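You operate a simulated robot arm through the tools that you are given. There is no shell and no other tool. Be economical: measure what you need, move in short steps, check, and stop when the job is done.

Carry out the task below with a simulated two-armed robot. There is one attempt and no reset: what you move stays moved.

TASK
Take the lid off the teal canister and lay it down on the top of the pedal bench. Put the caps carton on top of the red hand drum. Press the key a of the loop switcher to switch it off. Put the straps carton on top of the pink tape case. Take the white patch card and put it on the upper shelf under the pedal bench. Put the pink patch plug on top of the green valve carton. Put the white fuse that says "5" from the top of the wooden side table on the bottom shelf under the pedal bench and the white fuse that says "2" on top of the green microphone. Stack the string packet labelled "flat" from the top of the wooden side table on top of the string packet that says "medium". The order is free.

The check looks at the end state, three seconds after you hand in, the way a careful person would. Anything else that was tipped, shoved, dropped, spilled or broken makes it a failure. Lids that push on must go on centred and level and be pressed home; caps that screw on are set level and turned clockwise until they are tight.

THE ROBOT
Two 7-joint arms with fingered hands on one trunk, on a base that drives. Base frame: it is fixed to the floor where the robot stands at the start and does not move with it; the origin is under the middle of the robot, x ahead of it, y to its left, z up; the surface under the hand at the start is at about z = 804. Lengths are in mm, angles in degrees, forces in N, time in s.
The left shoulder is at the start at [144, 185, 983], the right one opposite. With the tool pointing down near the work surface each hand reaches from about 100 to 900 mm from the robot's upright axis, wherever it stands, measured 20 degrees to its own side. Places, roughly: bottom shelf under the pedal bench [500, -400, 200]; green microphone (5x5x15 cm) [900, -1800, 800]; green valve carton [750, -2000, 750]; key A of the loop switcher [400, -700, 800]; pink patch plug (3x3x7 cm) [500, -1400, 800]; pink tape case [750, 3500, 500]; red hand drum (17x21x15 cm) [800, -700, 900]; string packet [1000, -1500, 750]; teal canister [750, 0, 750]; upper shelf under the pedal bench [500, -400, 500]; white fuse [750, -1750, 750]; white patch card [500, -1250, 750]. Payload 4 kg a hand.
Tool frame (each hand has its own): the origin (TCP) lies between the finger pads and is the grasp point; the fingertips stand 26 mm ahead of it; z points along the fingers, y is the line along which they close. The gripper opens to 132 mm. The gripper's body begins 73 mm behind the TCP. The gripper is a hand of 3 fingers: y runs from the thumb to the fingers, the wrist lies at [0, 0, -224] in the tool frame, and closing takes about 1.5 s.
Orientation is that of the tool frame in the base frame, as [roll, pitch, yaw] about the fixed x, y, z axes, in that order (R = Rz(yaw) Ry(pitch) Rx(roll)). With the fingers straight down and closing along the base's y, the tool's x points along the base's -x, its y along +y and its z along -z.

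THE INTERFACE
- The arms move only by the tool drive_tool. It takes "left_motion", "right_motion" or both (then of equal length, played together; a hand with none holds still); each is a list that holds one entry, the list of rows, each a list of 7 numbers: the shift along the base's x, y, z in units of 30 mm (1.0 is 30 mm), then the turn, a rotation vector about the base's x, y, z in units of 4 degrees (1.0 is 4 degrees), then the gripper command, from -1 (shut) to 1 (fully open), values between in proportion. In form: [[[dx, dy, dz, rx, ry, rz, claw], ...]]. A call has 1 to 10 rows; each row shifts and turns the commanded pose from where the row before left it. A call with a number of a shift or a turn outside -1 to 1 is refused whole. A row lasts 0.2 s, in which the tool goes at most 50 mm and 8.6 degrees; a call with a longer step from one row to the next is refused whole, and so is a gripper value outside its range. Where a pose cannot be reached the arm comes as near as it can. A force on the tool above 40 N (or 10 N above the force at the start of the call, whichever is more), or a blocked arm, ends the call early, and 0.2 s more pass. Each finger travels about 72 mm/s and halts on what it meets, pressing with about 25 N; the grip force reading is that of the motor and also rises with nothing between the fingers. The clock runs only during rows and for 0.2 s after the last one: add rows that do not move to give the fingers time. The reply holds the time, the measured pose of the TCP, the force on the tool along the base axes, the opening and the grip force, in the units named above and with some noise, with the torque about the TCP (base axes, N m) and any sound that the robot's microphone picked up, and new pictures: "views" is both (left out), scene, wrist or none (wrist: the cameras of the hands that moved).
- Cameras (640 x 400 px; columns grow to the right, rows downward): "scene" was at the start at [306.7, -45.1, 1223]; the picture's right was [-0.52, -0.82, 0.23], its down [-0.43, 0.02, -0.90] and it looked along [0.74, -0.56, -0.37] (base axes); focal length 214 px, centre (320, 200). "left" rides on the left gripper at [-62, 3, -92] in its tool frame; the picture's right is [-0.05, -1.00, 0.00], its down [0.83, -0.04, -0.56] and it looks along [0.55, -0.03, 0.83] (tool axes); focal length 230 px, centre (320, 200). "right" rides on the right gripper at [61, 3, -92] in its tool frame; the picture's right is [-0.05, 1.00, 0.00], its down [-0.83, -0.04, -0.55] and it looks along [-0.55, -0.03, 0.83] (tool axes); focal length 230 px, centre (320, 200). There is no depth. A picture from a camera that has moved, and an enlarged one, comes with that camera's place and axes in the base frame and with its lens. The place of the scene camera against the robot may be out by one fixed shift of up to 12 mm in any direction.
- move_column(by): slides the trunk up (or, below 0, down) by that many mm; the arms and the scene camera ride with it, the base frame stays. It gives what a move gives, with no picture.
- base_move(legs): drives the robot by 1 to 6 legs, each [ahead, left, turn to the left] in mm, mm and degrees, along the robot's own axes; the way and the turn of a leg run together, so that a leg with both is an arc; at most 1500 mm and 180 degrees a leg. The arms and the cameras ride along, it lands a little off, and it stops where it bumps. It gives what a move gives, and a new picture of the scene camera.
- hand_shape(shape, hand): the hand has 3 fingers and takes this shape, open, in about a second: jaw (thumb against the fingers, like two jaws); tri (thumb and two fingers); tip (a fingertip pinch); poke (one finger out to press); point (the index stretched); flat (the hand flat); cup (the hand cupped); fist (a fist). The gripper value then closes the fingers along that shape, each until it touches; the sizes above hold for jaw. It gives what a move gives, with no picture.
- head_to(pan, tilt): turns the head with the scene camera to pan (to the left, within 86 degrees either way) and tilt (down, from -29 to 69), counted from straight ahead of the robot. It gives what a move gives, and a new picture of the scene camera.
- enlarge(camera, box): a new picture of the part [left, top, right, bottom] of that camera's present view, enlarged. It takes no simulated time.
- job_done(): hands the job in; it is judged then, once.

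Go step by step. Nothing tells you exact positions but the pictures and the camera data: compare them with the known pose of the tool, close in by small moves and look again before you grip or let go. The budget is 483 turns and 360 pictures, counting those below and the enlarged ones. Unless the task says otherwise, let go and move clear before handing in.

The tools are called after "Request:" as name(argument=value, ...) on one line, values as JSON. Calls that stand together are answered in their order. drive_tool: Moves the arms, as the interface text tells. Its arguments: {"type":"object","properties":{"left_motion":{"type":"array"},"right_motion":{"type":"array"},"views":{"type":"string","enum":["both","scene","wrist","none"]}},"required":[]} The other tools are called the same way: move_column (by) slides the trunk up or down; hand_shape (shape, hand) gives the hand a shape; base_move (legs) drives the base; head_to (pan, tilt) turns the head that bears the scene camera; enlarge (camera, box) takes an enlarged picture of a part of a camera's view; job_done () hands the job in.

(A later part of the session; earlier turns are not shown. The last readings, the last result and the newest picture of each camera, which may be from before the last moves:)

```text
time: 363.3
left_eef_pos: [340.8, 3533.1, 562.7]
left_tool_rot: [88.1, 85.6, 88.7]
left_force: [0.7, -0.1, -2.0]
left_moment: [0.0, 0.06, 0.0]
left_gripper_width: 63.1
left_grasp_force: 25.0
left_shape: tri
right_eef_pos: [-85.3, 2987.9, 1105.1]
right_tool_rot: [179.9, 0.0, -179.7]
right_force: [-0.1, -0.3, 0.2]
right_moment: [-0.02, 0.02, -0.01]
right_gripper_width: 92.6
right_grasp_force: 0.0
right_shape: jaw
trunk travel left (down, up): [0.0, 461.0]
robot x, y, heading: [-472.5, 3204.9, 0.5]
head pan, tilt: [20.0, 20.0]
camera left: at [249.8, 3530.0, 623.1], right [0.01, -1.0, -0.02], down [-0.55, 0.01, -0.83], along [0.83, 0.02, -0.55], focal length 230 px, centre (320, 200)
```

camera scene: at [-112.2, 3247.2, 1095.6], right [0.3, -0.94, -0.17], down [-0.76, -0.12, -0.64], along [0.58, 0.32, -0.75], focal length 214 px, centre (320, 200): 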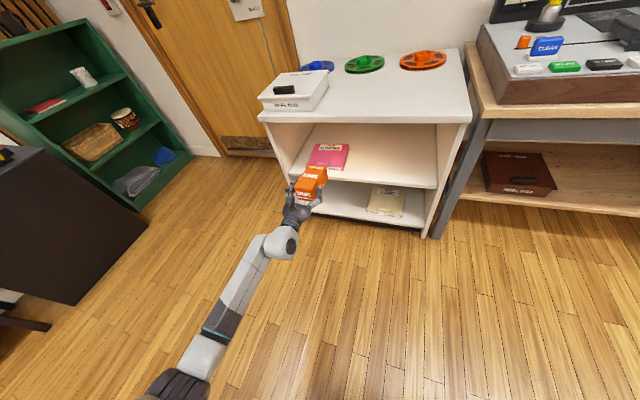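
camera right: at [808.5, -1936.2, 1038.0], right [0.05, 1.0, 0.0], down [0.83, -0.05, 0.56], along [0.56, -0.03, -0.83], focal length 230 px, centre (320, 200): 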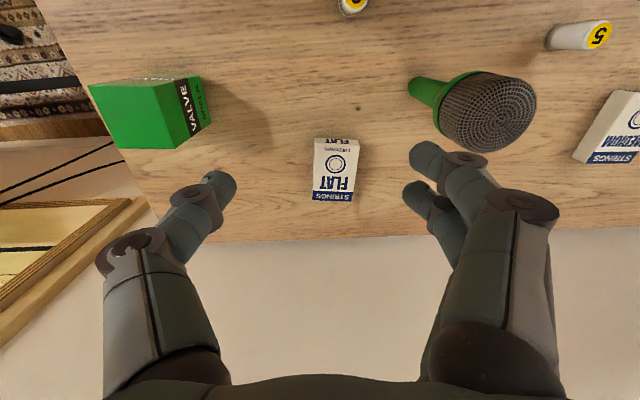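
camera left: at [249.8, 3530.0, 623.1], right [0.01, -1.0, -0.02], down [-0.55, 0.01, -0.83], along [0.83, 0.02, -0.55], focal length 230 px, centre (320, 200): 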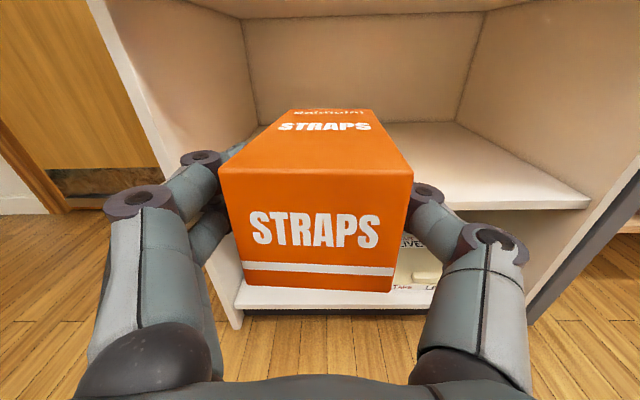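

Request:
enlarge(camera="scene", box=[250, 100, 450, 240])

Request:
head_to(pan=-10, tilt=20)

Request:
enlarge(camera="scene", box=[100, 80, 320, 240])

```text
2.86 times, centred on (350, 170) of scene
camera zoom: at [-112.2, 3247.3, 1095.6], right [0.3, -0.94, -0.18], down [-0.76, -0.12, -0.64], along [0.58, 0.32, -0.75], focal length 613 px, centre (234, 286)
```

zoom: 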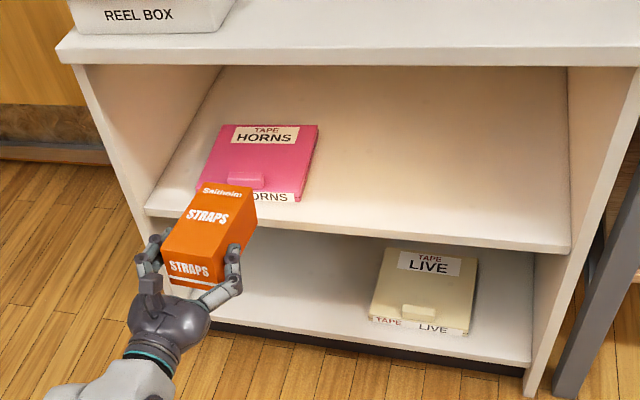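

```text
time: 364.2
left_eef_pos: [342.0, 3531.3, 563.4]
left_tool_rot: [87.9, 85.5, 88.7]
left_force: [-0.3, 0.4, -1.8]
left_moment: [0.01, 0.11, 0.02]
left_gripper_width: 63.8
left_grasp_force: 24.8
left_shape: tri
right_eef_pos: [-86.8, 2989.6, 1106.6]
right_tool_rot: [180.0, 0.0, -179.7]
right_force: [-0.2, 0.3, -0.8]
right_moment: [0.02, -0.02, -0.02]
right_gripper_width: 92.6
right_grasp_force: 0.1
right_shape: jaw
trunk travel left (down, up): [0.0, 461.0]
robot x, y, heading: [-477.6, 3204.9, 0.3]
head pan, tilt: [-10.0, 20.0]
camera scene: at [-108.3, 3199.4, 1093.5], right [-0.14, -0.99, 0.09], down [-0.77, 0.05, -0.63], along [0.62, -0.16, -0.77], focal length 214 px, centre (320, 200)
```

scene: 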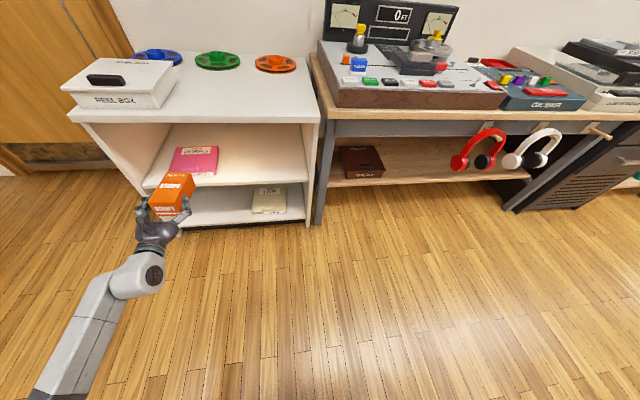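

```text
2.50 times, centred on (210, 160) of scene
camera zoom: at [-108.3, 3199.4, 1093.5], right [-0.14, -0.99, 0.09], down [-0.77, 0.05, -0.63], along [0.62, -0.16, -0.77], focal length 536 px, centre (595, 300)
```

zoom: 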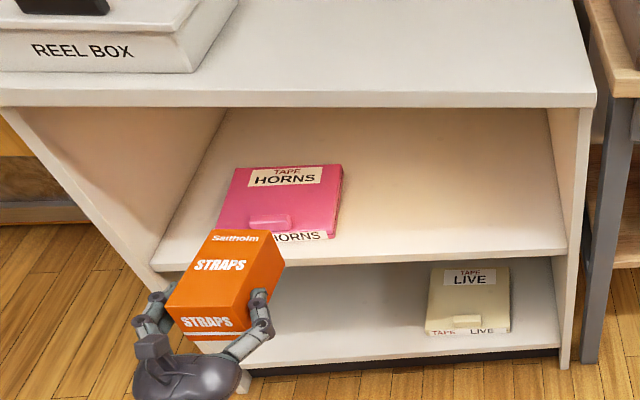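

The pink case top centre is about [720, 3595, 403], 190 mm square with a latch bump near its front. I lower the hand here in free space first.

Request:
drive_tool(left_motion=[[[0, 0, -0.8, 0, 0, 0, -1], [0, 0, -0.8, 0, 0, 0, -1], [0, 0, -0.8, 0, 0, 0, -1]]], views="wrist")

```text
time: 365.0
left_eef_pos: [342.7, 3532.8, 490.1]
left_tool_rot: [87.8, 85.6, 88.3]
left_force: [0.6, -0.8, -2.0]
left_moment: [-0.01, 0.1, 0.02]
left_gripper_width: 63.4
left_grasp_force: 24.8
left_shape: tri
right_eef_pos: [-84.9, 2988.5, 1105.0]
right_tool_rot: [180.0, -0.1, -179.7]
right_force: [0.6, 0.4, -0.1]
right_moment: [-0.01, 0.01, 0.0]
right_gripper_width: 92.6
right_grasp_force: 0.1
right_shape: jaw
trunk travel left (down, up): [0.0, 461.0]
robot x, y, heading: [-473.6, 3210.6, 0.5]
head pan, tilt: [-10.0, 20.0]
camera left: at [249.9, 3529.8, 550.4], right [0.01, -1.0, -0.03], down [-0.55, 0.01, -0.83], along [0.83, 0.02, -0.55], focal length 230 px, centre (320, 200)
```

left: 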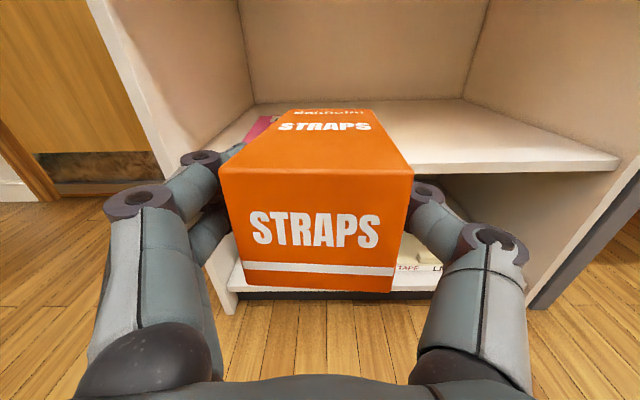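

I raise slightly, then drive forward most of the way and check with the head camera.

Request:
drive_tool(left_motion=[[[0, 0, 0.6, 0, 0, 0, -1]]], views="none")

Request:
base_move(legs=[[250, 44, 0]])

Request:
head_to(pan=30, tilt=30)

Request:
enlarge(camera="scene", box=[220, 80, 440, 260])

```text
time: 365.4
left_eef_pos: [341.3, 3532.3, 509.3]
left_tool_rot: [87.8, 85.6, 88.6]
left_force: [-0.6, 0.8, -1.6]
left_moment: [0.02, 0.1, -0.01]
left_gripper_width: 63.6
left_grasp_force: 25.0
left_shape: tri
right_eef_pos: [-87.9, 2988.5, 1105.0]
right_tool_rot: [-179.9, 0.0, -179.7]
right_force: [0.3, 0.0, -0.7]
right_moment: [-0.02, -0.04, -0.03]
right_gripper_width: 92.6
right_grasp_force: 0.1
right_shape: jaw
trunk travel left (down, up): [0.0, 461.0]
robot x, y, heading: [-472.4, 3205.1, 0.3]
head pan, tilt: [-10.0, 20.0]
```

```text
time: 367.3
left_eef_pos: [593.5, 3576.2, 507.6]
left_tool_rot: [88.6, 85.6, 89.4]
left_force: [1.2, -0.4, -2.8]
left_moment: [0.0, 0.08, 0.02]
left_gripper_width: 63.7
left_grasp_force: 24.5
left_shape: tri
right_eef_pos: [166.4, 3033.4, 1104.2]
right_tool_rot: [-180.0, 0.0, -179.8]
right_force: [0.8, -0.2, -0.5]
right_moment: [-0.01, -0.01, 0.03]
right_gripper_width: 92.7
right_grasp_force: 0.0
right_shape: jaw
trunk travel left (down, up): [0.0, 461.0]
robot x, y, heading: [-224.1, 3252.6, 0.4]
head pan, tilt: [-10.0, 20.0]
camera scene: at [144.8, 3244.7, 1093.2], right [-0.14, -0.99, 0.09], down [-0.77, 0.06, -0.63], along [0.62, -0.16, -0.77], focal length 214 px, centre (320, 200)
```

scene: 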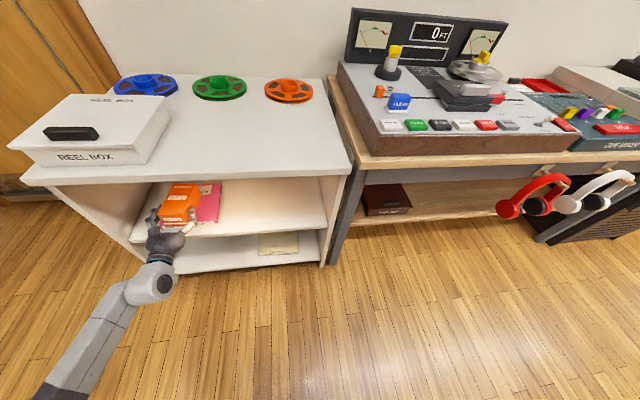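

```text
time: 368.4
left_eef_pos: [595.0, 3577.6, 508.1]
left_tool_rot: [88.2, 85.5, 88.8]
left_force: [-0.3, 0.1, -2.4]
left_moment: [0.04, 0.1, 0.01]
left_gripper_width: 63.6
left_grasp_force: 24.8
left_shape: tri
right_eef_pos: [165.4, 3033.4, 1104.8]
right_tool_rot: [-180.0, 0.0, -179.8]
right_force: [0.0, 0.6, 0.2]
right_moment: [0.01, 0.0, -0.01]
right_gripper_width: 92.7
right_grasp_force: 0.1
right_shape: jaw
trunk travel left (down, up): [0.0, 461.0]
robot x, y, heading: [-225.1, 3252.2, 0.1]
head pan, tilt: [30.0, 30.0]
camera scene: at [124.0, 3305.7, 1086.5], right [0.43, -0.86, -0.26], down [-0.81, -0.25, -0.52], along [0.39, 0.43, -0.81], focal length 214 px, centre (320, 200)
```

scene: 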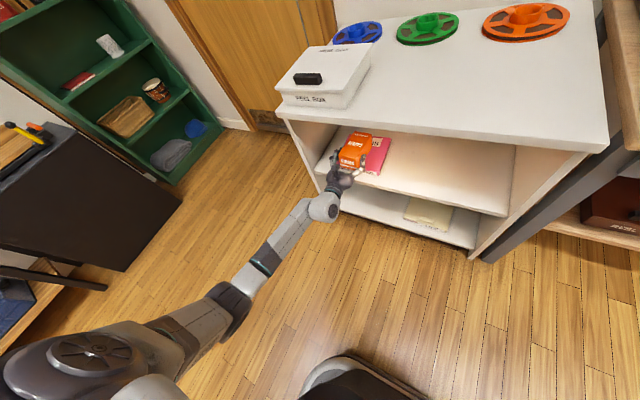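

```text
2.22 times, centred on (330, 170) of scene
camera zoom: at [124.0, 3305.7, 1086.5], right [0.43, -0.86, -0.26], down [-0.81, -0.25, -0.52], along [0.39, 0.43, -0.81], focal length 477 px, centre (298, 267)
```

zoom: 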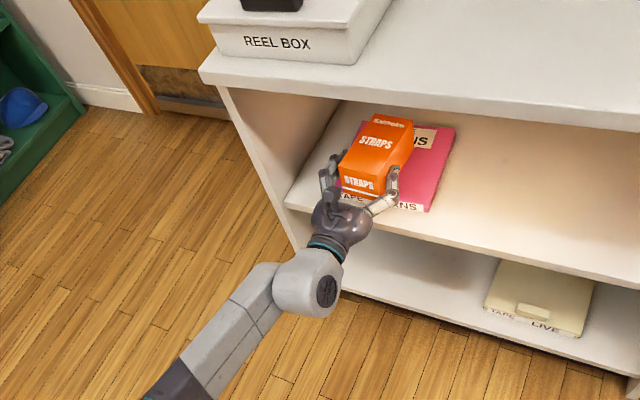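

Request:
base_move(legs=[[113, 6, 0]])

Request:
enlarge(camera="scene", box=[200, 100, 380, 260])

Request:
drive_tool(left_motion=[[[0, 0, -0.5, 0, 0, 0, -1], [0, 0, -0.3, 0, 0, 0, -1]]], views="wrist")

Request:
enlarge(camera="scene", box=[200, 100, 380, 260])

```text
time: 369.6
left_eef_pos: [706.6, 3582.3, 507.9]
left_tool_rot: [88.9, 85.5, 89.7]
left_force: [-0.7, 0.5, -3.3]
left_moment: [0.02, 0.07, 0.0]
left_gripper_width: 63.7
left_grasp_force: 24.6
left_shape: tri
right_eef_pos: [279.3, 3039.2, 1104.1]
right_tool_rot: [-180.0, -0.1, -179.8]
right_force: [0.8, 0.6, 0.5]
right_moment: [-0.01, 0.01, -0.03]
right_gripper_width: 92.6
right_grasp_force: 0.0
right_shape: jaw
trunk travel left (down, up): [0.0, 461.0]
robot x, y, heading: [-109.5, 3260.4, 0.2]
head pan, tilt: [30.0, 30.0]
camera scene: at [237.2, 3312.2, 1086.2], right [0.43, -0.86, -0.26], down [-0.82, -0.25, -0.52], along [0.38, 0.43, -0.81], focal length 214 px, centre (320, 200)
```

scene: 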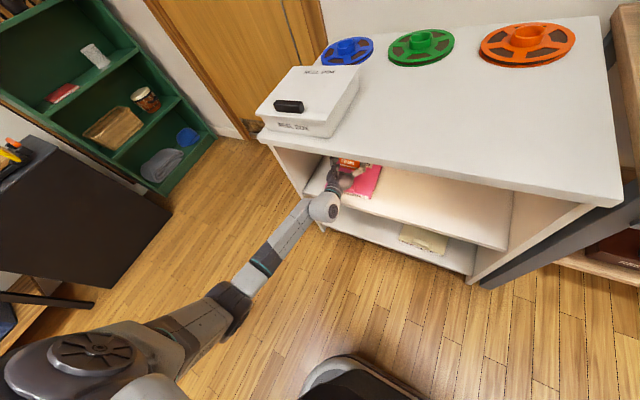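

```text
2.50 times, centred on (290, 180) of scene
camera zoom: at [237.2, 3312.2, 1086.2], right [0.43, -0.86, -0.26], down [-0.82, -0.25, -0.52], along [0.38, 0.43, -0.81], focal length 536 px, centre (395, 250)
```

zoom: 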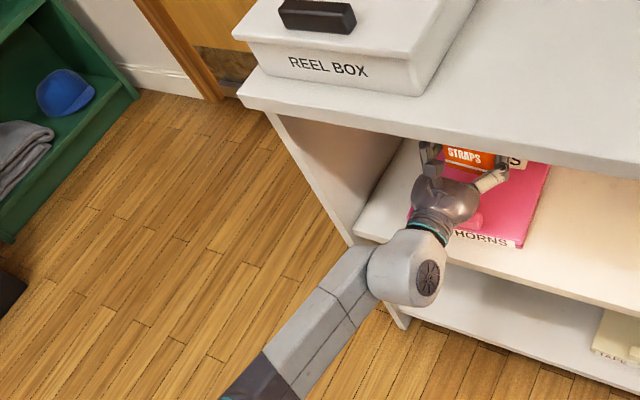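

```text
time: 370.2
left_eef_pos: [706.9, 3584.3, 483.4]
left_tool_rot: [88.2, 85.6, 88.7]
left_force: [-0.6, 0.0, -2.8]
left_moment: [0.03, 0.09, 0.03]
left_gripper_width: 63.8
left_grasp_force: 25.3
left_shape: tri
right_eef_pos: [278.1, 3040.3, 1105.5]
right_tool_rot: [179.9, -0.1, -179.8]
right_force: [0.1, -0.2, -0.6]
right_moment: [-0.01, 0.0, 0.03]
right_gripper_width: 92.7
right_grasp_force: 0.1
right_shape: jaw
trunk travel left (down, up): [0.0, 461.0]
robot x, y, heading: [-109.2, 3262.1, 0.4]
head pan, tilt: [30.0, 30.0]
camera left: at [614.2, 3582.1, 544.8], right [0.01, -1.0, -0.03], down [-0.55, 0.02, -0.83], along [0.83, 0.02, -0.55], focal length 230 px, centre (320, 200)
```

left: 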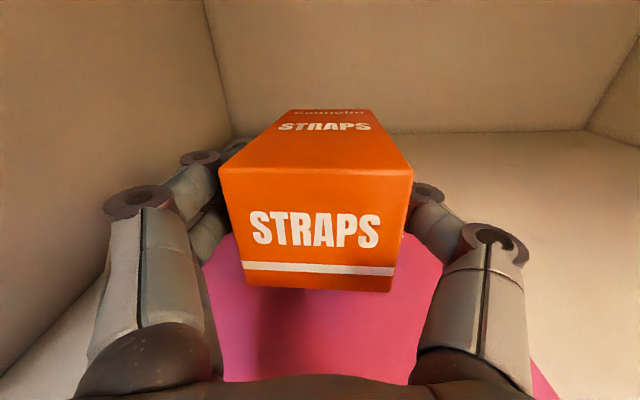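

```text
2.50 times, centred on (290, 180) of scene
camera zoom: at [236.2, 3312.2, 1086.4], right [0.43, -0.86, -0.26], down [-0.81, -0.25, -0.52], along [0.39, 0.43, -0.81], focal length 536 px, centre (395, 250)
```

zoom: 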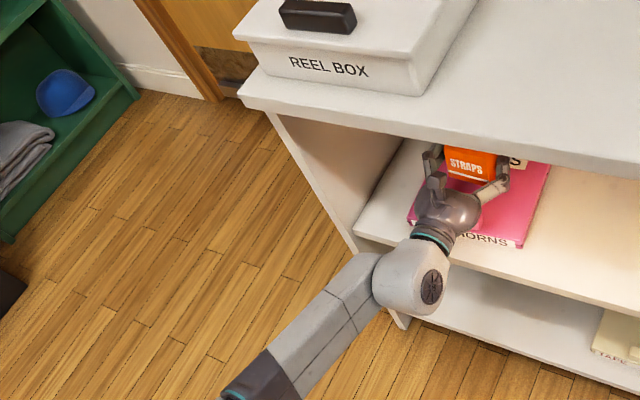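

The latch bump lies in front of the carton. I lower gently.

Request:
drive_tool(left_motion=[[[0, 0, -0.2, 0, 0, 0, -1], [0, 0, -0.2, 0, 0, 0, -1], [0, 0, -0.1, 0, 0, 0, -1]]], views="none")

Request:
drive_tool(left_motion=[[[0, 0, -0.1, 0, 0, 0, -1], [0, 0, -0.1, 0, 0, 0, -1], [0, 0, -0.1, 0, 0, 0, -1]]], views="wrist")

```text
time: 371.0
left_eef_pos: [706.9, 3582.9, 471.1]
left_tool_rot: [86.6, 85.6, 87.1]
left_force: [-1.3, 1.5, 1.4]
left_moment: [0.02, 0.39, -0.06]
left_gripper_width: 63.6
left_grasp_force: 25.3
left_shape: tri
right_eef_pos: [278.3, 3040.2, 1105.3]
right_tool_rot: [-179.9, 0.0, -179.9]
right_force: [-0.7, 1.6, -0.8]
right_moment: [-0.01, -0.01, 0.0]
right_gripper_width: 92.8
right_grasp_force: 0.1
right_shape: jaw
trunk travel left (down, up): [0.0, 461.0]
robot x, y, heading: [-109.8, 3258.1, 0.4]
head pan, tilt: [30.0, 30.0]
```

```text
time: 371.8
left_eef_pos: [707.1, 3582.9, 469.6]
left_tool_rot: [79.0, 85.5, 79.7]
left_force: [-1.1, -0.6, 28.5]
left_moment: [0.0, 2.85, 0.08]
left_gripper_width: 63.5
left_grasp_force: 25.0
left_shape: tri
right_eef_pos: [274.1, 3039.1, 1106.5]
right_tool_rot: [179.9, 0.2, -179.8]
right_force: [0.3, -0.4, -0.1]
right_moment: [-0.04, -0.02, 0.0]
right_gripper_width: 92.7
right_grasp_force: 0.1
right_shape: jaw
trunk travel left (down, up): [0.0, 461.0]
robot x, y, heading: [-107.9, 3256.6, 0.4]
head pan, tilt: [30.0, 30.0]
camera left: at [613.7, 3581.5, 528.9], right [0.01, -1.0, -0.03], down [-0.54, 0.01, -0.84], along [0.84, 0.02, -0.54], focal length 230 px, centre (320, 200)
```

left: 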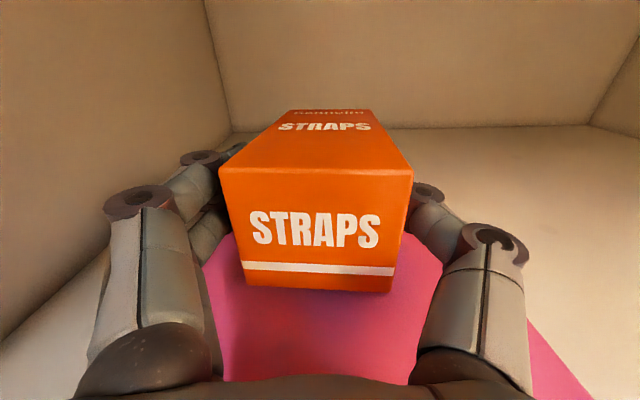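

The palm touches the case's latch before the carton lands. I raise a bit and tilt the hand 8° nose-down so the carton's far edge lands first.

Request:
drive_tool(left_motion=[[[0, 0, 0.35, 0, 0, 0, -1], [0, 0, 0, 0, 1, 0, -1], [0, 0, 0, 0, 1, 0, -1]]], views="none")

Request:
drive_tool(left_motion=[[[0, 0, -0.15, 0, 0, 0, -1], [0, 0, -0.15, 0, 0, 0, -1]]], views="none")

Request:
drive_tool(left_motion=[[[0, 0, -0.1, 0, 0, 0, -1], [0, 0, -0.1, 0, 0, 0, -1]]], views="none")

```text
time: 372.6
left_eef_pos: [705.9, 3583.3, 470.3]
left_tool_rot: [150.4, 80.8, 150.7]
left_force: [-0.9, 0.0, 0.8]
left_moment: [-0.09, -0.2, 0.07]
left_gripper_width: 63.7
left_grasp_force: 25.1
left_shape: tri
right_eef_pos: [278.3, 3040.5, 1104.7]
right_tool_rot: [180.0, -0.1, -179.8]
right_force: [-0.2, 0.7, 0.2]
right_moment: [-0.02, -0.01, 0.0]
right_gripper_width: 92.9
right_grasp_force: 0.0
right_shape: jaw
trunk travel left (down, up): [0.0, 461.0]
robot x, y, heading: [-107.0, 3259.3, 0.2]
head pan, tilt: [30.0, 30.0]
```

```text
time: 373.2
left_eef_pos: [706.6, 3583.3, 463.0]
left_tool_rot: [149.8, 81.0, 150.1]
left_force: [-2.2, 0.1, 4.8]
left_moment: [-0.21, -0.32, -0.11]
left_gripper_width: 63.7
left_grasp_force: 25.0
left_shape: tri
right_eef_pos: [277.5, 3040.2, 1105.9]
right_tool_rot: [-180.0, 0.0, -179.8]
right_force: [-0.2, -0.1, -0.2]
right_moment: [0.02, -0.01, 0.02]
right_gripper_width: 92.7
right_grasp_force: 0.0
right_shape: jaw
trunk travel left (down, up): [0.0, 461.0]
robot x, y, heading: [-108.5, 3256.1, 0.3]
head pan, tilt: [30.0, 30.0]
```

```text
time: 373.8
left_eef_pos: [706.5, 3584.2, 462.3]
left_tool_rot: [148.2, 81.2, 148.7]
left_force: [-2.7, -0.6, 19.5]
left_moment: [-0.22, -0.54, -0.16]
left_gripper_width: 63.5
left_grasp_force: 24.6
left_shape: tri
right_eef_pos: [275.6, 3038.5, 1106.8]
right_tool_rot: [179.9, 0.2, -179.8]
right_force: [-0.6, 0.3, -0.2]
right_moment: [0.0, -0.03, -0.02]
right_gripper_width: 92.6
right_grasp_force: 0.1
right_shape: jaw
trunk travel left (down, up): [0.0, 461.0]
robot x, y, heading: [-110.2, 3260.7, 0.2]
head pan, tilt: [30.0, 30.0]
```

The far edge is down. I ease the force, open and inspect.

Request:
drive_tool(left_motion=[[[0, 0, 0.06, 0, 0, 0, -0.6], [0, 0, 0, 0, 0, 0, -0.1], [0, 0, 0, 0, 0, 0, 0.2], [0, 0, 0, 0, 0, 0, 0.4], [0, 0, 0, 0, 0, 0, 0.4]]], views="wrist")

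```text
time: 375.0
left_eef_pos: [703.9, 3583.9, 456.8]
left_tool_rot: [150.4, 80.8, 150.9]
left_force: [-2.0, -2.3, 5.2]
left_moment: [0.0, 0.5, 0.14]
left_gripper_width: 91.9
left_grasp_force: 0.0
left_shape: tri
right_eef_pos: [277.8, 3038.8, 1105.7]
right_tool_rot: [-180.0, 0.0, -179.8]
right_force: [0.1, 0.5, 0.8]
right_moment: [-0.02, 0.02, -0.02]
right_gripper_width: 92.5
right_grasp_force: 0.1
right_shape: jaw
trunk travel left (down, up): [0.0, 461.0]
robot x, y, heading: [-106.7, 3260.2, 0.4]
head pan, tilt: [30.0, 30.0]
camera left: at [622.2, 3581.3, 529.6], right [0.01, -1.0, -0.03], down [-0.67, 0.02, -0.75], along [0.75, 0.02, -0.67], focal length 230 px, centre (320, 200)
```

left: 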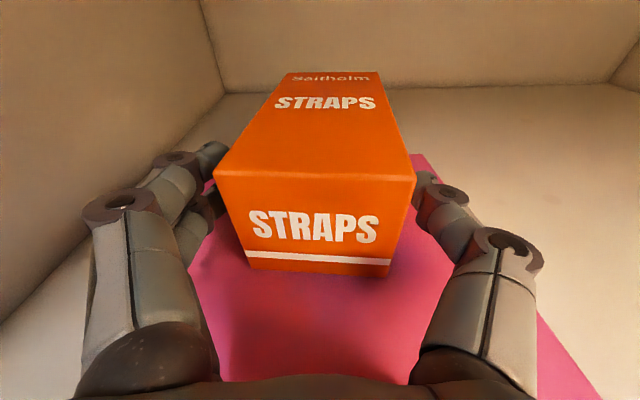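

STRAPS lies flat on the pink case. I raise slightly and withdraw.

Request:
drive_tool(left_motion=[[[0, 0, 0.4, 0, 0, 0, 0.5], [0, 0, 0.3, 0, -0.5, 0, 0.6]]], views="none")

Request:
base_move(legs=[[-330, 0, 0]])

Request:
drive_tool(left_motion=[[[0, 0, 0.01, 0, 0, 0, 0.6]]], views="wrist")

```text
time: 375.6
left_eef_pos: [705.6, 3583.6, 478.7]
left_tool_rot: [142.6, 82.5, 143.0]
left_force: [-0.5, -0.2, -0.2]
left_moment: [-0.02, -0.03, -0.02]
left_gripper_width: 105.3
left_grasp_force: 0.0
left_shape: tri
right_eef_pos: [276.9, 3040.7, 1105.9]
right_tool_rot: [180.0, 0.0, -179.8]
right_force: [0.5, -1.2, -0.7]
right_moment: [0.04, -0.02, 0.01]
right_gripper_width: 92.4
right_grasp_force: 0.1
right_shape: jaw
trunk travel left (down, up): [0.0, 461.0]
robot x, y, heading: [-112.8, 3258.8, 0.3]
head pan, tilt: [30.0, 30.0]
```

```text
time: 377.7
left_eef_pos: [378.5, 3582.2, 480.1]
left_tool_rot: [142.2, 82.7, 142.6]
left_force: [0.0, 0.1, 0.6]
left_moment: [-0.01, 0.02, 0.01]
left_gripper_width: 105.5
left_grasp_force: 0.0
left_shape: tri
right_eef_pos: [-49.2, 3037.8, 1106.8]
right_tool_rot: [180.0, 0.0, -179.7]
right_force: [-0.5, -0.2, -0.1]
right_moment: [0.05, -0.01, 0.0]
right_gripper_width: 92.6
right_grasp_force: 0.1
right_shape: jaw
trunk travel left (down, up): [0.0, 461.0]
robot x, y, heading: [-434.5, 3260.5, 0.2]
head pan, tilt: [30.0, 30.0]
camera scene: at [-91.6, 3310.8, 1086.9], right [0.43, -0.86, -0.26], down [-0.81, -0.25, -0.52], along [0.39, 0.44, -0.81], focal length 214 px, centre (320, 200)
```

scene: 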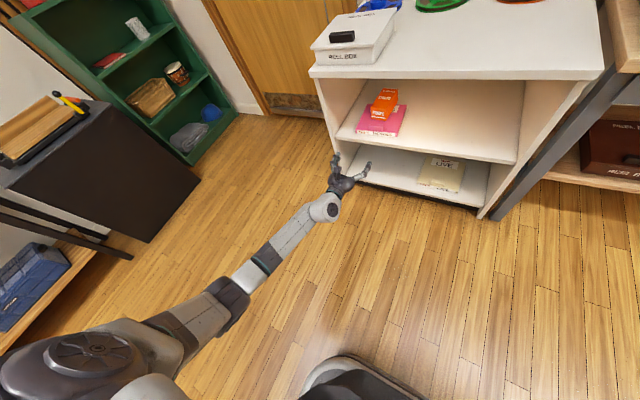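

```text
time: 378.1
left_eef_pos: [378.9, 3581.4, 480.0]
left_tool_rot: [142.5, 82.5, 143.0]
left_force: [0.5, 0.1, 0.3]
left_moment: [0.01, 0.03, 0.01]
left_gripper_width: 105.3
left_grasp_force: 0.1
left_shape: tri
right_eef_pos: [-49.1, 3039.3, 1104.8]
right_tool_rot: [180.0, 0.0, -179.7]
right_force: [0.0, 0.1, 0.2]
right_moment: [-0.01, 0.02, 0.01]
right_gripper_width: 92.5
right_grasp_force: 0.1
right_shape: jaw
trunk travel left (down, up): [0.0, 461.0]
robot x, y, heading: [-436.8, 3256.9, 0.2]
head pan, tilt: [30.0, 30.0]
camera left: at [293.5, 3579.7, 550.1], right [0.01, -1.0, -0.03], down [-0.64, 0.01, -0.77], along [0.77, 0.02, -0.64], focal length 230 px, centre (320, 200)
```

left: 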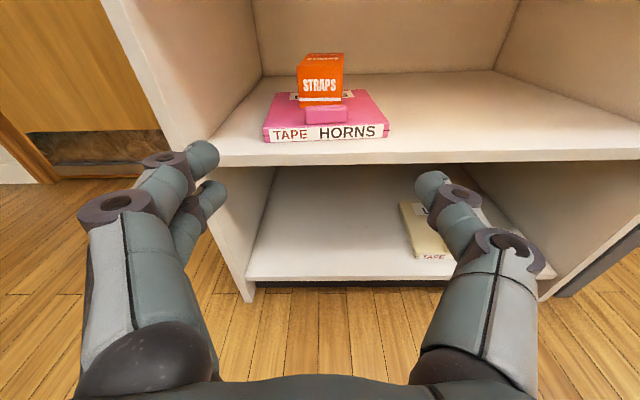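

STRAPS is done. Pictures are getting scarce, so I now work mostly without views. I test here how low the hand can reach for the bottom shelf.

Request:
drive_tool(left_motion=[[[0, 0, -1, 0, 0, 0, 0], [0, 0, -1, 0, 0, 0, 0], [0, 0, -1, 0, 0, 0, 0], [0, 0, -1, 0, 0, 0, 0], [0, 0, -1, 0, 0, 0, 0], [0, 0, -1, 0, 0, 0, 0], [0, 0, -1, 0, 0, 0, 0], [0, 0, -0.8, 0, 0, 0, 0]]], views="none")

```text
time: 379.9
left_eef_pos: [373.1, 3581.2, 304.1]
left_tool_rot: [142.7, 82.5, 143.2]
left_force: [0.7, 0.6, -0.1]
left_moment: [0.02, 0.0, -0.01]
left_gripper_width: 66.6
left_grasp_force: 0.0
left_shape: tri
left hand out of reach, approached as far as the arm can: row 6, 7, 8
right_eef_pos: [-48.8, 3039.1, 1105.6]
right_tool_rot: [180.0, 0.0, -179.7]
right_force: [0.6, 0.1, 0.0]
right_moment: [0.02, 0.01, 0.0]
right_gripper_width: 93.0
right_grasp_force: 0.1
right_shape: jaw
trunk travel left (down, up): [0.0, 461.0]
robot x, y, heading: [-435.2, 3256.5, 0.3]
head pan, tilt: [30.0, 30.0]
```

Request:
drive_tool(left_motion=[[[-1, 0, 0, 0, 0, 0, 0], [-1, 0, 0, 0, 0, 0, 0], [-1, 0, 0, 0, 0, 0, 0], [-1, 0, 0, 0, 0, 0, 0], [-0.5, 0, -0.8, 0, 0, 0, 0], [-0.5, 0, -0.8, 0, 0, 0, 0], [0, 0, -0.8, 0, 0, 0, 0]]], views="none")

```text
time: 381.5
left_eef_pos: [222.2, 3583.2, 232.9]
left_tool_rot: [141.9, 82.7, 142.3]
left_force: [0.1, 0.6, 0.2]
left_moment: [-0.02, -0.01, -0.03]
left_gripper_width: 66.6
left_grasp_force: 0.0
left_shape: tri
right_eef_pos: [-48.7, 3037.4, 1104.4]
right_tool_rot: [-179.9, -0.1, -179.7]
right_force: [0.6, -0.3, -0.3]
right_moment: [-0.01, 0.02, 0.03]
right_gripper_width: 92.6
right_grasp_force: 0.1
right_shape: jaw
trunk travel left (down, up): [0.0, 461.0]
robot x, y, heading: [-436.4, 3255.5, 0.3]
head pan, tilt: [30.0, 30.0]
```

The bottom shelf height is reachable. I bring the hand back up (no pictures) for the trip to fuse 5.

Request:
drive_tool(left_motion=[[[0, 0, 1, 0, 0, 0, 0], [0, 0, 1, 0, 0, 0, 0], [0, 0, 1, 0, 0, 0, 0], [0, 0, 1, 0, 0, 0, 0], [0, 0, 1, 0, 0, 0, 0], [0, 0, 1, 0, 0, 0, 0], [0, 0, 1, 0, 0, 0, 0], [0, 0, 1, 0, 0, 0, 0], [0, 0, 1, 0, 0, 0, 0], [0, 0, 0.6, 0, 0, 0, 0]]], views="none")

Request:
drive_tool(left_motion=[[[0, 0, 0, 0, 1, 0, 0], [0, 0, 0, 0, 1, 0, 0], [0, 0, 0, 0, 1, 0, 0], [0, 0, 0, 0, 1, 0, 0], [0, 0, 0, 0, 1, 0, 0], [0, 0, 0, 0, 1, 0, 0], [0, 0, 0, 0, 1, 0, 0], [0, 0, 0, 0, 1, 0, 0], [0, 0, 0.5, 0, 1, 0, 0], [0, 0, 1, 0, 1, 0, 0]]], views="none")

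Request:
drive_tool(left_motion=[[[0, 0, 1, 0, 1, 0, 0], [0, 0, 1, 0, 1, 0, 0], [0, 0, 1, 0, 1, 0, 0], [0, 0, 1, 0, 1, 0, 0], [0, 0, 1, 0, 1, 0, 0], [0, 0, 1, 0, 1, 0, 0], [0, 0, 1, 0, 1, 0, 0], [0, 0, 1, 0, 1, 0, 0], [0, 0, 1, 0, 1, 0, 0], [0, 0, 1, 0, 1, 0, 0]]], views="none")

Request:
move_column(by=54)

```text
time: 383.7
left_eef_pos: [222.0, 3584.5, 521.6]
left_tool_rot: [142.6, 82.6, 143.1]
left_force: [-0.1, 0.5, 0.6]
left_moment: [0.02, -0.03, -0.01]
left_gripper_width: 66.6
left_grasp_force: 0.1
left_shape: tri
right_eef_pos: [-49.5, 3038.3, 1106.2]
right_tool_rot: [180.0, 0.1, -179.7]
right_force: [-0.3, -0.5, -0.1]
right_moment: [0.01, -0.02, -0.02]
right_gripper_width: 92.7
right_grasp_force: 0.0
right_shape: jaw
trunk travel left (down, up): [0.0, 461.0]
robot x, y, heading: [-434.6, 3255.4, 0.4]
head pan, tilt: [30.0, 30.0]
```

```text
time: 385.9
left_eef_pos: [210.6, 3580.0, 539.8]
left_tool_rot: [175.6, 41.7, 174.4]
left_force: [5.4, 0.4, 5.6]
left_moment: [-0.1, 0.74, -0.07]
left_gripper_width: 66.5
left_grasp_force: 0.1
left_shape: tri
left hand out of reach, approached as far as the arm can: row 10
right_eef_pos: [-47.6, 3039.2, 1105.2]
right_tool_rot: [-180.0, 0.0, -179.7]
right_force: [0.2, -0.1, 0.3]
right_moment: [-0.03, 0.06, -0.04]
right_gripper_width: 92.8
right_grasp_force: 0.0
right_shape: jaw
trunk travel left (down, up): [0.0, 461.0]
robot x, y, heading: [-437.9, 3259.1, 0.6]
head pan, tilt: [30.0, 30.0]
```

```text
time: 388.1
left_eef_pos: [81.5, 3379.8, 646.4]
left_tool_rot: [178.4, 8.2, 176.5]
left_force: [-0.2, -0.1, 0.0]
left_moment: [0.01, 0.0, -0.01]
left_gripper_width: 66.5
left_grasp_force: 0.0
left_shape: tri
left hand out of reach, approached as far as the arm can: row 1, 2, 3, 4, 5, 6, 7, 8, 9, 10
right_eef_pos: [-47.7, 3039.0, 1105.2]
right_tool_rot: [-180.0, 0.0, -179.7]
right_force: [0.0, 0.5, -0.2]
right_moment: [-0.04, 0.03, -0.01]
right_gripper_width: 92.8
right_grasp_force: 0.0
right_shape: jaw
trunk travel left (down, up): [0.0, 461.0]
robot x, y, heading: [-438.2, 3256.0, 0.3]
head pan, tilt: [30.0, 30.0]
```

```text
time: 389.1
left_eef_pos: [77.6, 3380.2, 760.8]
left_tool_rot: [177.9, 14.9, 176.3]
left_force: [-0.3, -0.3, -0.3]
left_moment: [0.01, 0.02, 0.01]
left_gripper_width: 66.2
left_grasp_force: 0.0
left_shape: tri
right_eef_pos: [-48.5, 3039.4, 1157.7]
right_tool_rot: [179.9, -0.2, -179.7]
right_force: [0.3, 0.2, -0.3]
right_moment: [-0.05, 0.05, 0.04]
right_gripper_width: 92.7
right_grasp_force: 0.0
right_shape: jaw
trunk travel left (down, up): [-54.0, 407.0]
robot x, y, heading: [-437.9, 3259.1, 0.2]
head pan, tilt: [30.0, 30.0]
```

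Request:
drive_tool(left_motion=[[[0.5, 0, 0.9, 0, 0.4, 0, 0], [0.5, 0, 0.9, 0, 0.4, 0, 0], [0.5, 0, 0.9, 0, 0.4, 0, 0], [0.5, 0, 0.9, 0, 0.4, 0, 0], [0.5, 0, 0.9, 0, 0.4, 0, 0], [0.5, 0, 0.9, 0, 0.4, 0, 0], [0.3, 0, 0.9, 0, 0.4, 0, 0], [0, 0, 0.9, 0, 0.4, 0, 0], [0, 0, 0.9, 0, 0.4, 0, 0]]], views="none")

Request:
base_move(legs=[[190, 0, 0], [0, -1500, 0], [0, -1500, 0], [0, -1500, 0], [0, -740, 0]])

```text
time: 391.1
left_eef_pos: [77.9, 3380.0, 762.7]
left_tool_rot: [177.9, 15.0, 176.4]
left_force: [-0.2, -0.4, -0.2]
left_moment: [-0.02, -0.06, 0.03]
left_gripper_width: 66.3
left_grasp_force: 0.1
left_shape: tri
left hand out of reach, approached as far as the arm can: row 1, 2, 3, 4, 5, 6, 7, 8, 9
right_eef_pos: [-49.4, 3038.4, 1159.9]
right_tool_rot: [180.0, -0.1, -179.7]
right_force: [0.2, 0.3, -0.3]
right_moment: [0.04, 0.0, -0.01]
right_gripper_width: 92.8
right_grasp_force: 0.1
right_shape: jaw
trunk travel left (down, up): [-54.0, 407.0]
robot x, y, heading: [-434.2, 3256.8, 0.4]
head pan, tilt: [30.0, 30.0]
```

```text
time: 408.6
left_eef_pos: [302.3, 166.8, 758.3]
left_tool_rot: [176.8, 14.0, 177.1]
left_force: [-15.8, 14.3, 7.9]
left_moment: [0.09, -0.62, 1.22]
left_gripper_width: 18.6
left_grasp_force: 12.1
left_shape: tri
right_eef_pos: [178.1, -183.4, 1158.7]
right_tool_rot: [179.9, 0.2, -180.0]
right_force: [0.3, -0.7, -0.4]
right_moment: [0.03, 0.06, -0.03]
right_gripper_width: 92.7
right_grasp_force: 0.1
right_shape: jaw
trunk travel left (down, up): [-54.0, 407.0]
robot x, y, heading: [-205.1, 42.0, 0.0]
head pan, tilt: [30.0, 30.0]
stopped in leg 4: the force on the tool passed its limit at 58 N (the readings are from after the stop); the commanded pose is now the measured one
camera scene: at [83.4, 88.9, 1180.5], right [0.46, -0.87, -0.21], down [-0.75, -0.25, -0.61], along [0.48, 0.43, -0.76], focal length 214 px, centre (320, 200)
```

scene: 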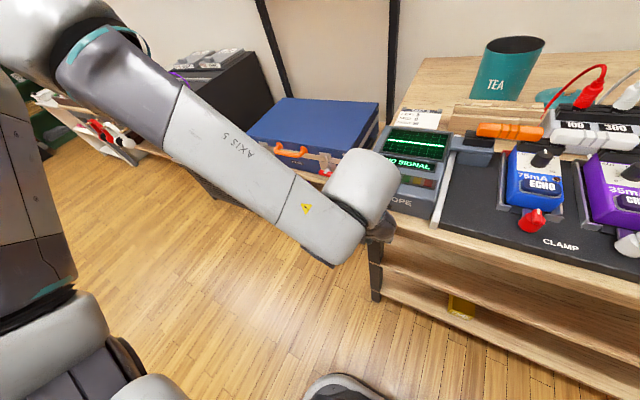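

The hand had not risen and bumped the bench's end. I back off at once, away from the bench.

Request:
base_move(legs=[[0, 50, 0], [-300, 0, 0]])

Request:
enlarge(camera="scene", box=[300, 60, 640, 280])

```text
time: 411.2
left_eef_pos: [8.1, 215.6, 759.7]
left_tool_rot: [177.2, 14.3, 176.9]
left_force: [0.5, -0.3, -0.2]
left_moment: [-0.01, 0.01, -0.01]
left_gripper_width: 1.0
left_grasp_force: 25.1
left_shape: tri
right_eef_pos: [-119.2, -131.9, 1159.9]
right_tool_rot: [-179.9, 0.1, 179.9]
right_force: [-0.4, 0.2, 0.4]
right_moment: [-0.04, -0.01, -0.01]
right_gripper_width: 92.9
right_grasp_force: 0.0
right_shape: jaw
trunk travel left (down, up): [-54.0, 407.0]
robot x, y, heading: [-505.6, 91.2, -0.2]
head pan, tilt: [30.0, 30.0]
camera scene: at [-213.5, 140.9, 1180.3], right [0.45, -0.87, -0.2], down [-0.75, -0.25, -0.61], along [0.48, 0.43, -0.76], focal length 214 px, centre (320, 200)
```

scene: 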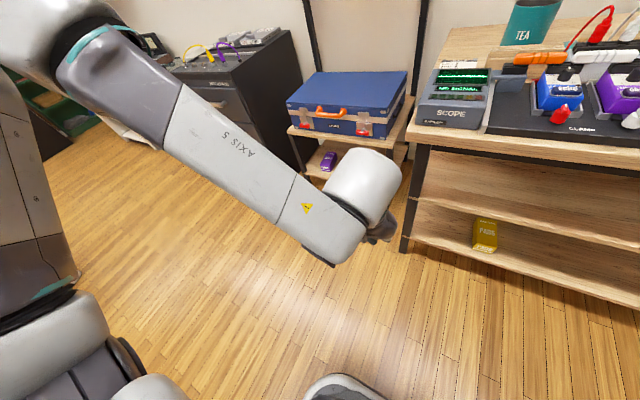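

```text
1.82 times, centred on (470, 170) of scene
camera zoom: at [-213.5, 140.9, 1180.3], right [0.45, -0.87, -0.2], down [-0.75, -0.25, -0.61], along [0.48, 0.43, -0.76], focal length 390 px, centre (47, 254)
```

zoom: 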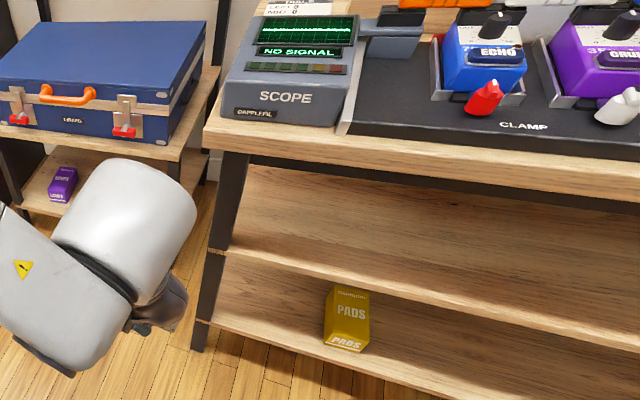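

Request:
drive_tool(left_motion=[[[0, 0, 0.3, 0, 0, 0, 0], [0, 0, 0.3, 0, 0, 0, 0], [0, 0, 0.3, 0, 0, 0, 0]]], views="none")

Request:
drive_tool(left_motion=[[[0.3, 0.5, 0, 0, 0, 0, 0], [0.3, 0.5, 0, 0, 0, 0, 0], [0.3, 0.5, 0, 0, 0, 0, 0], [0.3, 0.5, 0, 0, 0, 0, 0]]], views="none")

```text
time: 412.0
left_eef_pos: [7.7, 215.6, 759.1]
left_tool_rot: [177.3, 14.3, 176.8]
left_force: [0.2, 1.2, 0.5]
left_moment: [0.01, 0.01, 0.04]
left_gripper_width: 0.9
left_grasp_force: 25.0
left_shape: tri
left hand out of reach, approached as far as the arm can: row 1, 2, 3
right_eef_pos: [-119.5, -131.8, 1159.2]
right_tool_rot: [-179.9, 0.0, 179.9]
right_force: [-0.4, -0.3, 0.3]
right_moment: [0.04, -0.03, 0.03]
right_gripper_width: 92.7
right_grasp_force: 0.0
right_shape: jaw
trunk travel left (down, up): [-54.0, 407.0]
robot x, y, heading: [-508.6, 88.4, -0.1]
head pan, tilt: [30.0, 30.0]
```

```text
time: 413.0
left_eef_pos: [15.6, 225.9, 754.0]
left_tool_rot: [177.2, 14.7, 176.8]
left_force: [0.7, -0.5, 0.0]
left_moment: [0.02, -0.01, -0.02]
left_gripper_width: 1.1
left_grasp_force: 24.9
left_shape: tri
left hand out of reach, approached as far as the arm can: row 1, 2, 3, 4
right_eef_pos: [-119.1, -131.3, 1159.5]
right_tool_rot: [-179.9, 0.0, 179.9]
right_force: [0.5, 1.3, 0.5]
right_moment: [0.0, 0.02, -0.04]
right_gripper_width: 92.7
right_grasp_force: 0.1
right_shape: jaw
trunk travel left (down, up): [-54.0, 407.0]
robot x, y, heading: [-505.0, 93.3, -0.2]
head pan, tilt: [30.0, 30.0]
```

Request:
drive_tool(left_motion=[[[0, 0, 0, 0, -1, 0, 0], [0, 0, 0, 0, -1, 0, 0], [0, 0, 0, 0, -1, 0, 0], [0, 0, 0, 0, -1, 0, 0], [0, 0, 0, 0, -1, 0, 0], [0, 0, 0, 0, -1, 0, 0], [0, 0, 0, 0, -1, 0, 0], [0, 0, 0, 0, -1, 0, 0]]], views="wrist")

```text
time: 414.8
left_eef_pos: [66.9, 204.7, 740.3]
left_tool_rot: [174.7, 46.4, 175.4]
left_force: [0.4, -0.1, -0.1]
left_moment: [-0.02, 0.01, 0.0]
left_gripper_width: 1.1
left_grasp_force: 24.7
left_shape: tri
left hand out of reach, approached as far as the arm can: row 1, 2, 3, 4, 5, 6, 7
right_eef_pos: [-118.5, -131.3, 1158.9]
right_tool_rot: [-179.9, 0.0, 179.9]
right_force: [-0.4, 0.1, 0.6]
right_moment: [0.01, 0.01, -0.01]
right_gripper_width: 92.6
right_grasp_force: 0.0
right_shape: jaw
trunk travel left (down, up): [-54.0, 407.0]
robot x, y, heading: [-503.8, 86.4, -0.3]
head pan, tilt: [30.0, 30.0]
camera left: at [43.0, 201.2, 847.5], right [0.02, -1.0, -0.03], down [-0.97, -0.02, -0.22], along [0.22, 0.03, -0.97], focal length 230 px, centre (320, 200)
```

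left: 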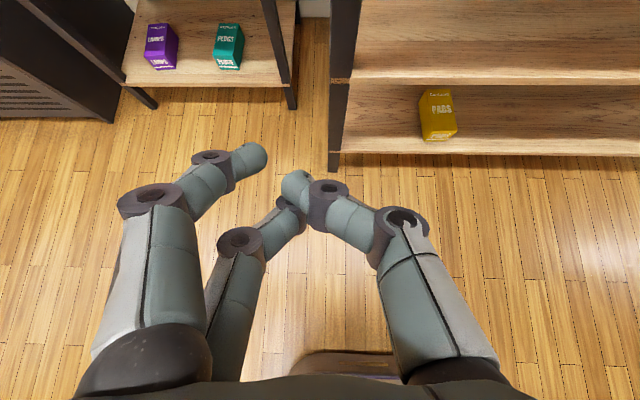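

The thumb and one finger got crossed in the bump. I reset the hand shape and open it.

Request:
hand_shape(hand="left", shape="jaw")

Request:
drive_tool(left_motion=[[[0.2, 0, 0.3, 0, 0, 0, 1], [0.2, 0, 0.3, 0, 0, 0, 1], [0.2, 0, 0.5, 0, 0, 0, 1], [0.2, 0, 0.5, 0, 0, 0, 1], [0.2, 0, 0.5, 0, 0, 0, 1], [0.2, 0, 0.5, 0, 0, 0, 1]]], views="none")

```text
time: 415.7
left_eef_pos: [66.9, 203.8, 740.1]
left_tool_rot: [174.6, 46.2, 175.6]
left_force: [0.4, 0.5, -0.5]
left_moment: [0.02, 0.0, 0.02]
left_gripper_width: 132.0
left_grasp_force: 0.1
left_shape: jaw
right_eef_pos: [-120.3, -130.0, 1159.9]
right_tool_rot: [-179.9, 0.1, 179.8]
right_force: [-0.9, -0.1, 0.0]
right_moment: [0.0, 0.0, -0.02]
right_gripper_width: 92.5
right_grasp_force: 0.0
right_shape: jaw
trunk travel left (down, up): [-54.0, 407.0]
robot x, y, heading: [-505.7, 88.9, -0.1]
head pan, tilt: [30.0, 30.0]
```

```text
time: 417.1
left_eef_pos: [101.8, 202.6, 817.4]
left_tool_rot: [174.7, 46.4, 175.4]
left_force: [0.5, 0.5, -0.9]
left_moment: [0.04, 0.01, 0.01]
left_gripper_width: 131.8
left_grasp_force: 0.0
left_shape: jaw
right_eef_pos: [-118.9, -131.6, 1159.1]
right_tool_rot: [-179.9, 0.1, 179.9]
right_force: [0.0, 0.0, 0.1]
right_moment: [0.04, -0.01, 0.02]
right_gripper_width: 92.5
right_grasp_force: 0.0
right_shape: jaw
trunk travel left (down, up): [-54.0, 407.0]
robot x, y, heading: [-501.7, 86.1, 0.0]
head pan, tilt: [30.0, 30.0]
```

Recovered. I raise to about 1050 and bring the hand vertical.

Request:
drive_tool(left_motion=[[[0, 0, 1, 0, 0, 0, 0.5], [0, 0, 1, 0, 0, 0, 0.5], [0, 0, 1, 0, 0, 0, 0.5], [0, 0, 1, 0, 0, 0, 0], [0, 0, 1, 0, 0.5, 0, 0], [0, 0, 1, 0, 1, 0, 0], [0, 0, 1, 0, 1, 0, 0], [0, 0, 0.7, 0, 1, 0, 0], [0, 0, 0, 0, 1, 0, 0], [0, 0, 0, 0, 1, 0, 0]]], views="none")

Request:
drive_tool(left_motion=[[[0, 0, 0, 0, 1, 0, 0], [0, 0, 0, 0, 1, 0, 0], [0, 0, 0, 0, 1, 0, 0], [0, 0, 0, 0, 1, 0, 0], [0, 0, 0, 0, 1, 0, 0], [0, 0, 0, 0, 1, 0, 0]]], views="none")

```text
time: 419.3
left_eef_pos: [80.6, 176.4, 963.0]
left_tool_rot: [175.6, 40.9, 176.5]
left_force: [0.2, 1.0, 0.4]
left_moment: [0.02, -0.03, 0.0]
left_gripper_width: 66.6
left_grasp_force: 0.1
left_shape: jaw
left hand out of reach, approached as far as the arm can: row 5, 6, 7, 8, 9, 10
right_eef_pos: [-119.0, -132.8, 1160.0]
right_tool_rot: [-179.9, -0.1, 179.9]
right_force: [-0.1, -1.0, 0.3]
right_moment: [0.01, 0.0, 0.0]
right_gripper_width: 92.8
right_grasp_force: 0.1
right_shape: jaw
trunk travel left (down, up): [-54.0, 407.0]
robot x, y, heading: [-507.4, 87.4, 0.1]
head pan, tilt: [30.0, 30.0]
```

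```text
time: 420.7
left_eef_pos: [80.9, 176.9, 962.6]
left_tool_rot: [175.5, 40.9, 176.6]
left_force: [-0.4, 0.1, 0.0]
left_moment: [0.02, -0.05, 0.0]
left_gripper_width: 66.5
left_grasp_force: 0.2
left_shape: jaw
left hand out of reach, approached as far as the arm can: row 1, 2, 3, 4, 5, 6
right_eef_pos: [-118.3, -131.6, 1160.0]
right_tool_rot: [-179.9, 0.1, 179.9]
right_force: [-0.7, 0.4, -0.4]
right_moment: [-0.01, 0.0, 0.0]
right_gripper_width: 92.7
right_grasp_force: 0.1
right_shape: jaw
trunk travel left (down, up): [-54.0, 407.0]
robot x, y, heading: [-505.5, 91.6, -0.3]
head pan, tilt: [30.0, 30.0]
```

Request:
drive_tool(left_motion=[[[0.9, 0.9, 0, 0, 0, 0, 0], [0.9, 0.9, 0, 0, 0, 0, 0], [0.9, 0.9, 0, 0, 0, 0, 0], [0.9, 0.9, 0, 0, 0, 0, 0], [0.9, 0.9, 0, 0, 0, 0, 0], [0.9, 0.9, 0, 0, 0, 0, 0], [0.9, 0.9, 0, 0, 0, 0, 0], [0.9, 0.9, 0, 0, 0, 0, 0]]], views="none")

Request:
drive_tool(left_motion=[[[0, 0, 0.3, 0, 1, 0, 0], [0, 0, 0.3, 0, 1, 0, 0], [0, 0, 0.3, 0, 1, 0, 0], [0, 0, 0.3, 0, 1, 0, 0], [0, 0, 0.3, 0, 1, 0, 0]]], views="none")

```text
time: 422.5
left_eef_pos: [80.2, 177.1, 962.5]
left_tool_rot: [175.6, 40.9, 176.6]
left_force: [0.3, -0.3, -0.1]
left_moment: [0.01, 0.0, -0.01]
left_gripper_width: 66.3
left_grasp_force: 0.1
left_shape: jaw
left hand out of reach, approached as far as the arm can: row 1, 2, 3, 4, 5, 6, 7, 8
right_eef_pos: [-119.1, -131.6, 1159.0]
right_tool_rot: [-179.9, 0.0, 179.9]
right_force: [0.1, 0.2, 0.2]
right_moment: [0.02, -0.01, -0.02]
right_gripper_width: 92.7
right_grasp_force: 0.2
right_shape: jaw
trunk travel left (down, up): [-54.0, 407.0]
robot x, y, heading: [-504.3, 90.3, 0.1]
head pan, tilt: [30.0, 30.0]
```

```text
time: 423.7
left_eef_pos: [80.9, 177.9, 962.0]
left_tool_rot: [175.6, 40.9, 176.6]
left_force: [-0.3, -0.3, 0.6]
left_moment: [0.02, -0.02, 0.02]
left_gripper_width: 66.5
left_grasp_force: 0.0
left_shape: jaw
left hand out of reach, approached as far as the arm can: row 1, 2, 3, 4, 5
right_eef_pos: [-118.7, -132.3, 1158.7]
right_tool_rot: [-179.9, 0.1, 179.9]
right_force: [0.5, -1.3, -0.5]
right_moment: [0.0, -0.04, -0.01]
right_gripper_width: 92.7
right_grasp_force: 0.2
right_shape: jaw
trunk travel left (down, up): [-54.0, 407.0]
robot x, y, heading: [-499.4, 91.8, 0.1]
head pan, tilt: [30.0, 30.0]
```

Request:
drive_tool(left_motion=[[[0, 0, -1, 0, 0, 0, 0], [0, 0, -1, 0, 0, 0, 0], [0, 0, -1, 0, 0, 0, 0], [0, 0, -1, 0, 0, 0, 0], [0, 0, 0, 0, -1, 0, 0], [0, 0, 0, 0, -1, 0, 0], [0, 0, 0, 0, -1, 0, 0], [0, 0, 0, 0, -1, 0, 0]]], views="none")

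Request:
drive_tool(left_motion=[[[0.9, 0.7, 0, 0, -0.7, 0, 0], [0.9, 0.7, 0, 0, -0.7, 0, 0], [0.9, 0.7, 0, 0, -0.7, 0, 0], [0.9, 0.7, 0, 0, -0.7, 0, 0], [0.9, 0.7, 0, 0, -0.7, 0, 0], [0.9, 0.7, 0, 0, -0.7, 0, 0], [0.9, 0.7, 0, 0, -0.7, 0, 0]]], views="none")

```text
time: 425.5
left_eef_pos: [80.5, 177.7, 842.7]
left_tool_rot: [174.0, 56.9, 175.5]
left_force: [0.5, -0.5, 0.4]
left_moment: [0.0, 0.0, 0.0]
left_gripper_width: 66.6
left_grasp_force: 0.0
left_shape: jaw
right_eef_pos: [-118.8, -132.1, 1159.0]
right_tool_rot: [-179.9, 0.1, 180.0]
right_force: [-0.4, -0.4, 0.3]
right_moment: [-0.02, 0.02, -0.01]
right_gripper_width: 92.6
right_grasp_force: 0.0
right_shape: jaw
trunk travel left (down, up): [-54.0, 407.0]
robot x, y, heading: [-503.5, 92.9, -0.0]
head pan, tilt: [30.0, 30.0]
```

```text
time: 427.1
left_eef_pos: [269.3, 322.5, 841.9]
left_tool_rot: [167.3, 76.2, 169.1]
left_force: [0.0, 0.2, -0.1]
left_moment: [0.02, -0.03, -0.02]
left_gripper_width: 66.6
left_grasp_force: 0.1
left_shape: jaw
right_eef_pos: [-116.5, -130.9, 1159.1]
right_tool_rot: [-180.0, 0.0, 179.9]
right_force: [-1.0, -0.3, -0.4]
right_moment: [0.0, 0.05, -0.02]
right_gripper_width: 92.3
right_grasp_force: 0.1
right_shape: jaw
trunk travel left (down, up): [-54.0, 407.0]
robot x, y, heading: [-506.6, 87.7, -0.2]
head pan, tilt: [30.0, 30.0]
```

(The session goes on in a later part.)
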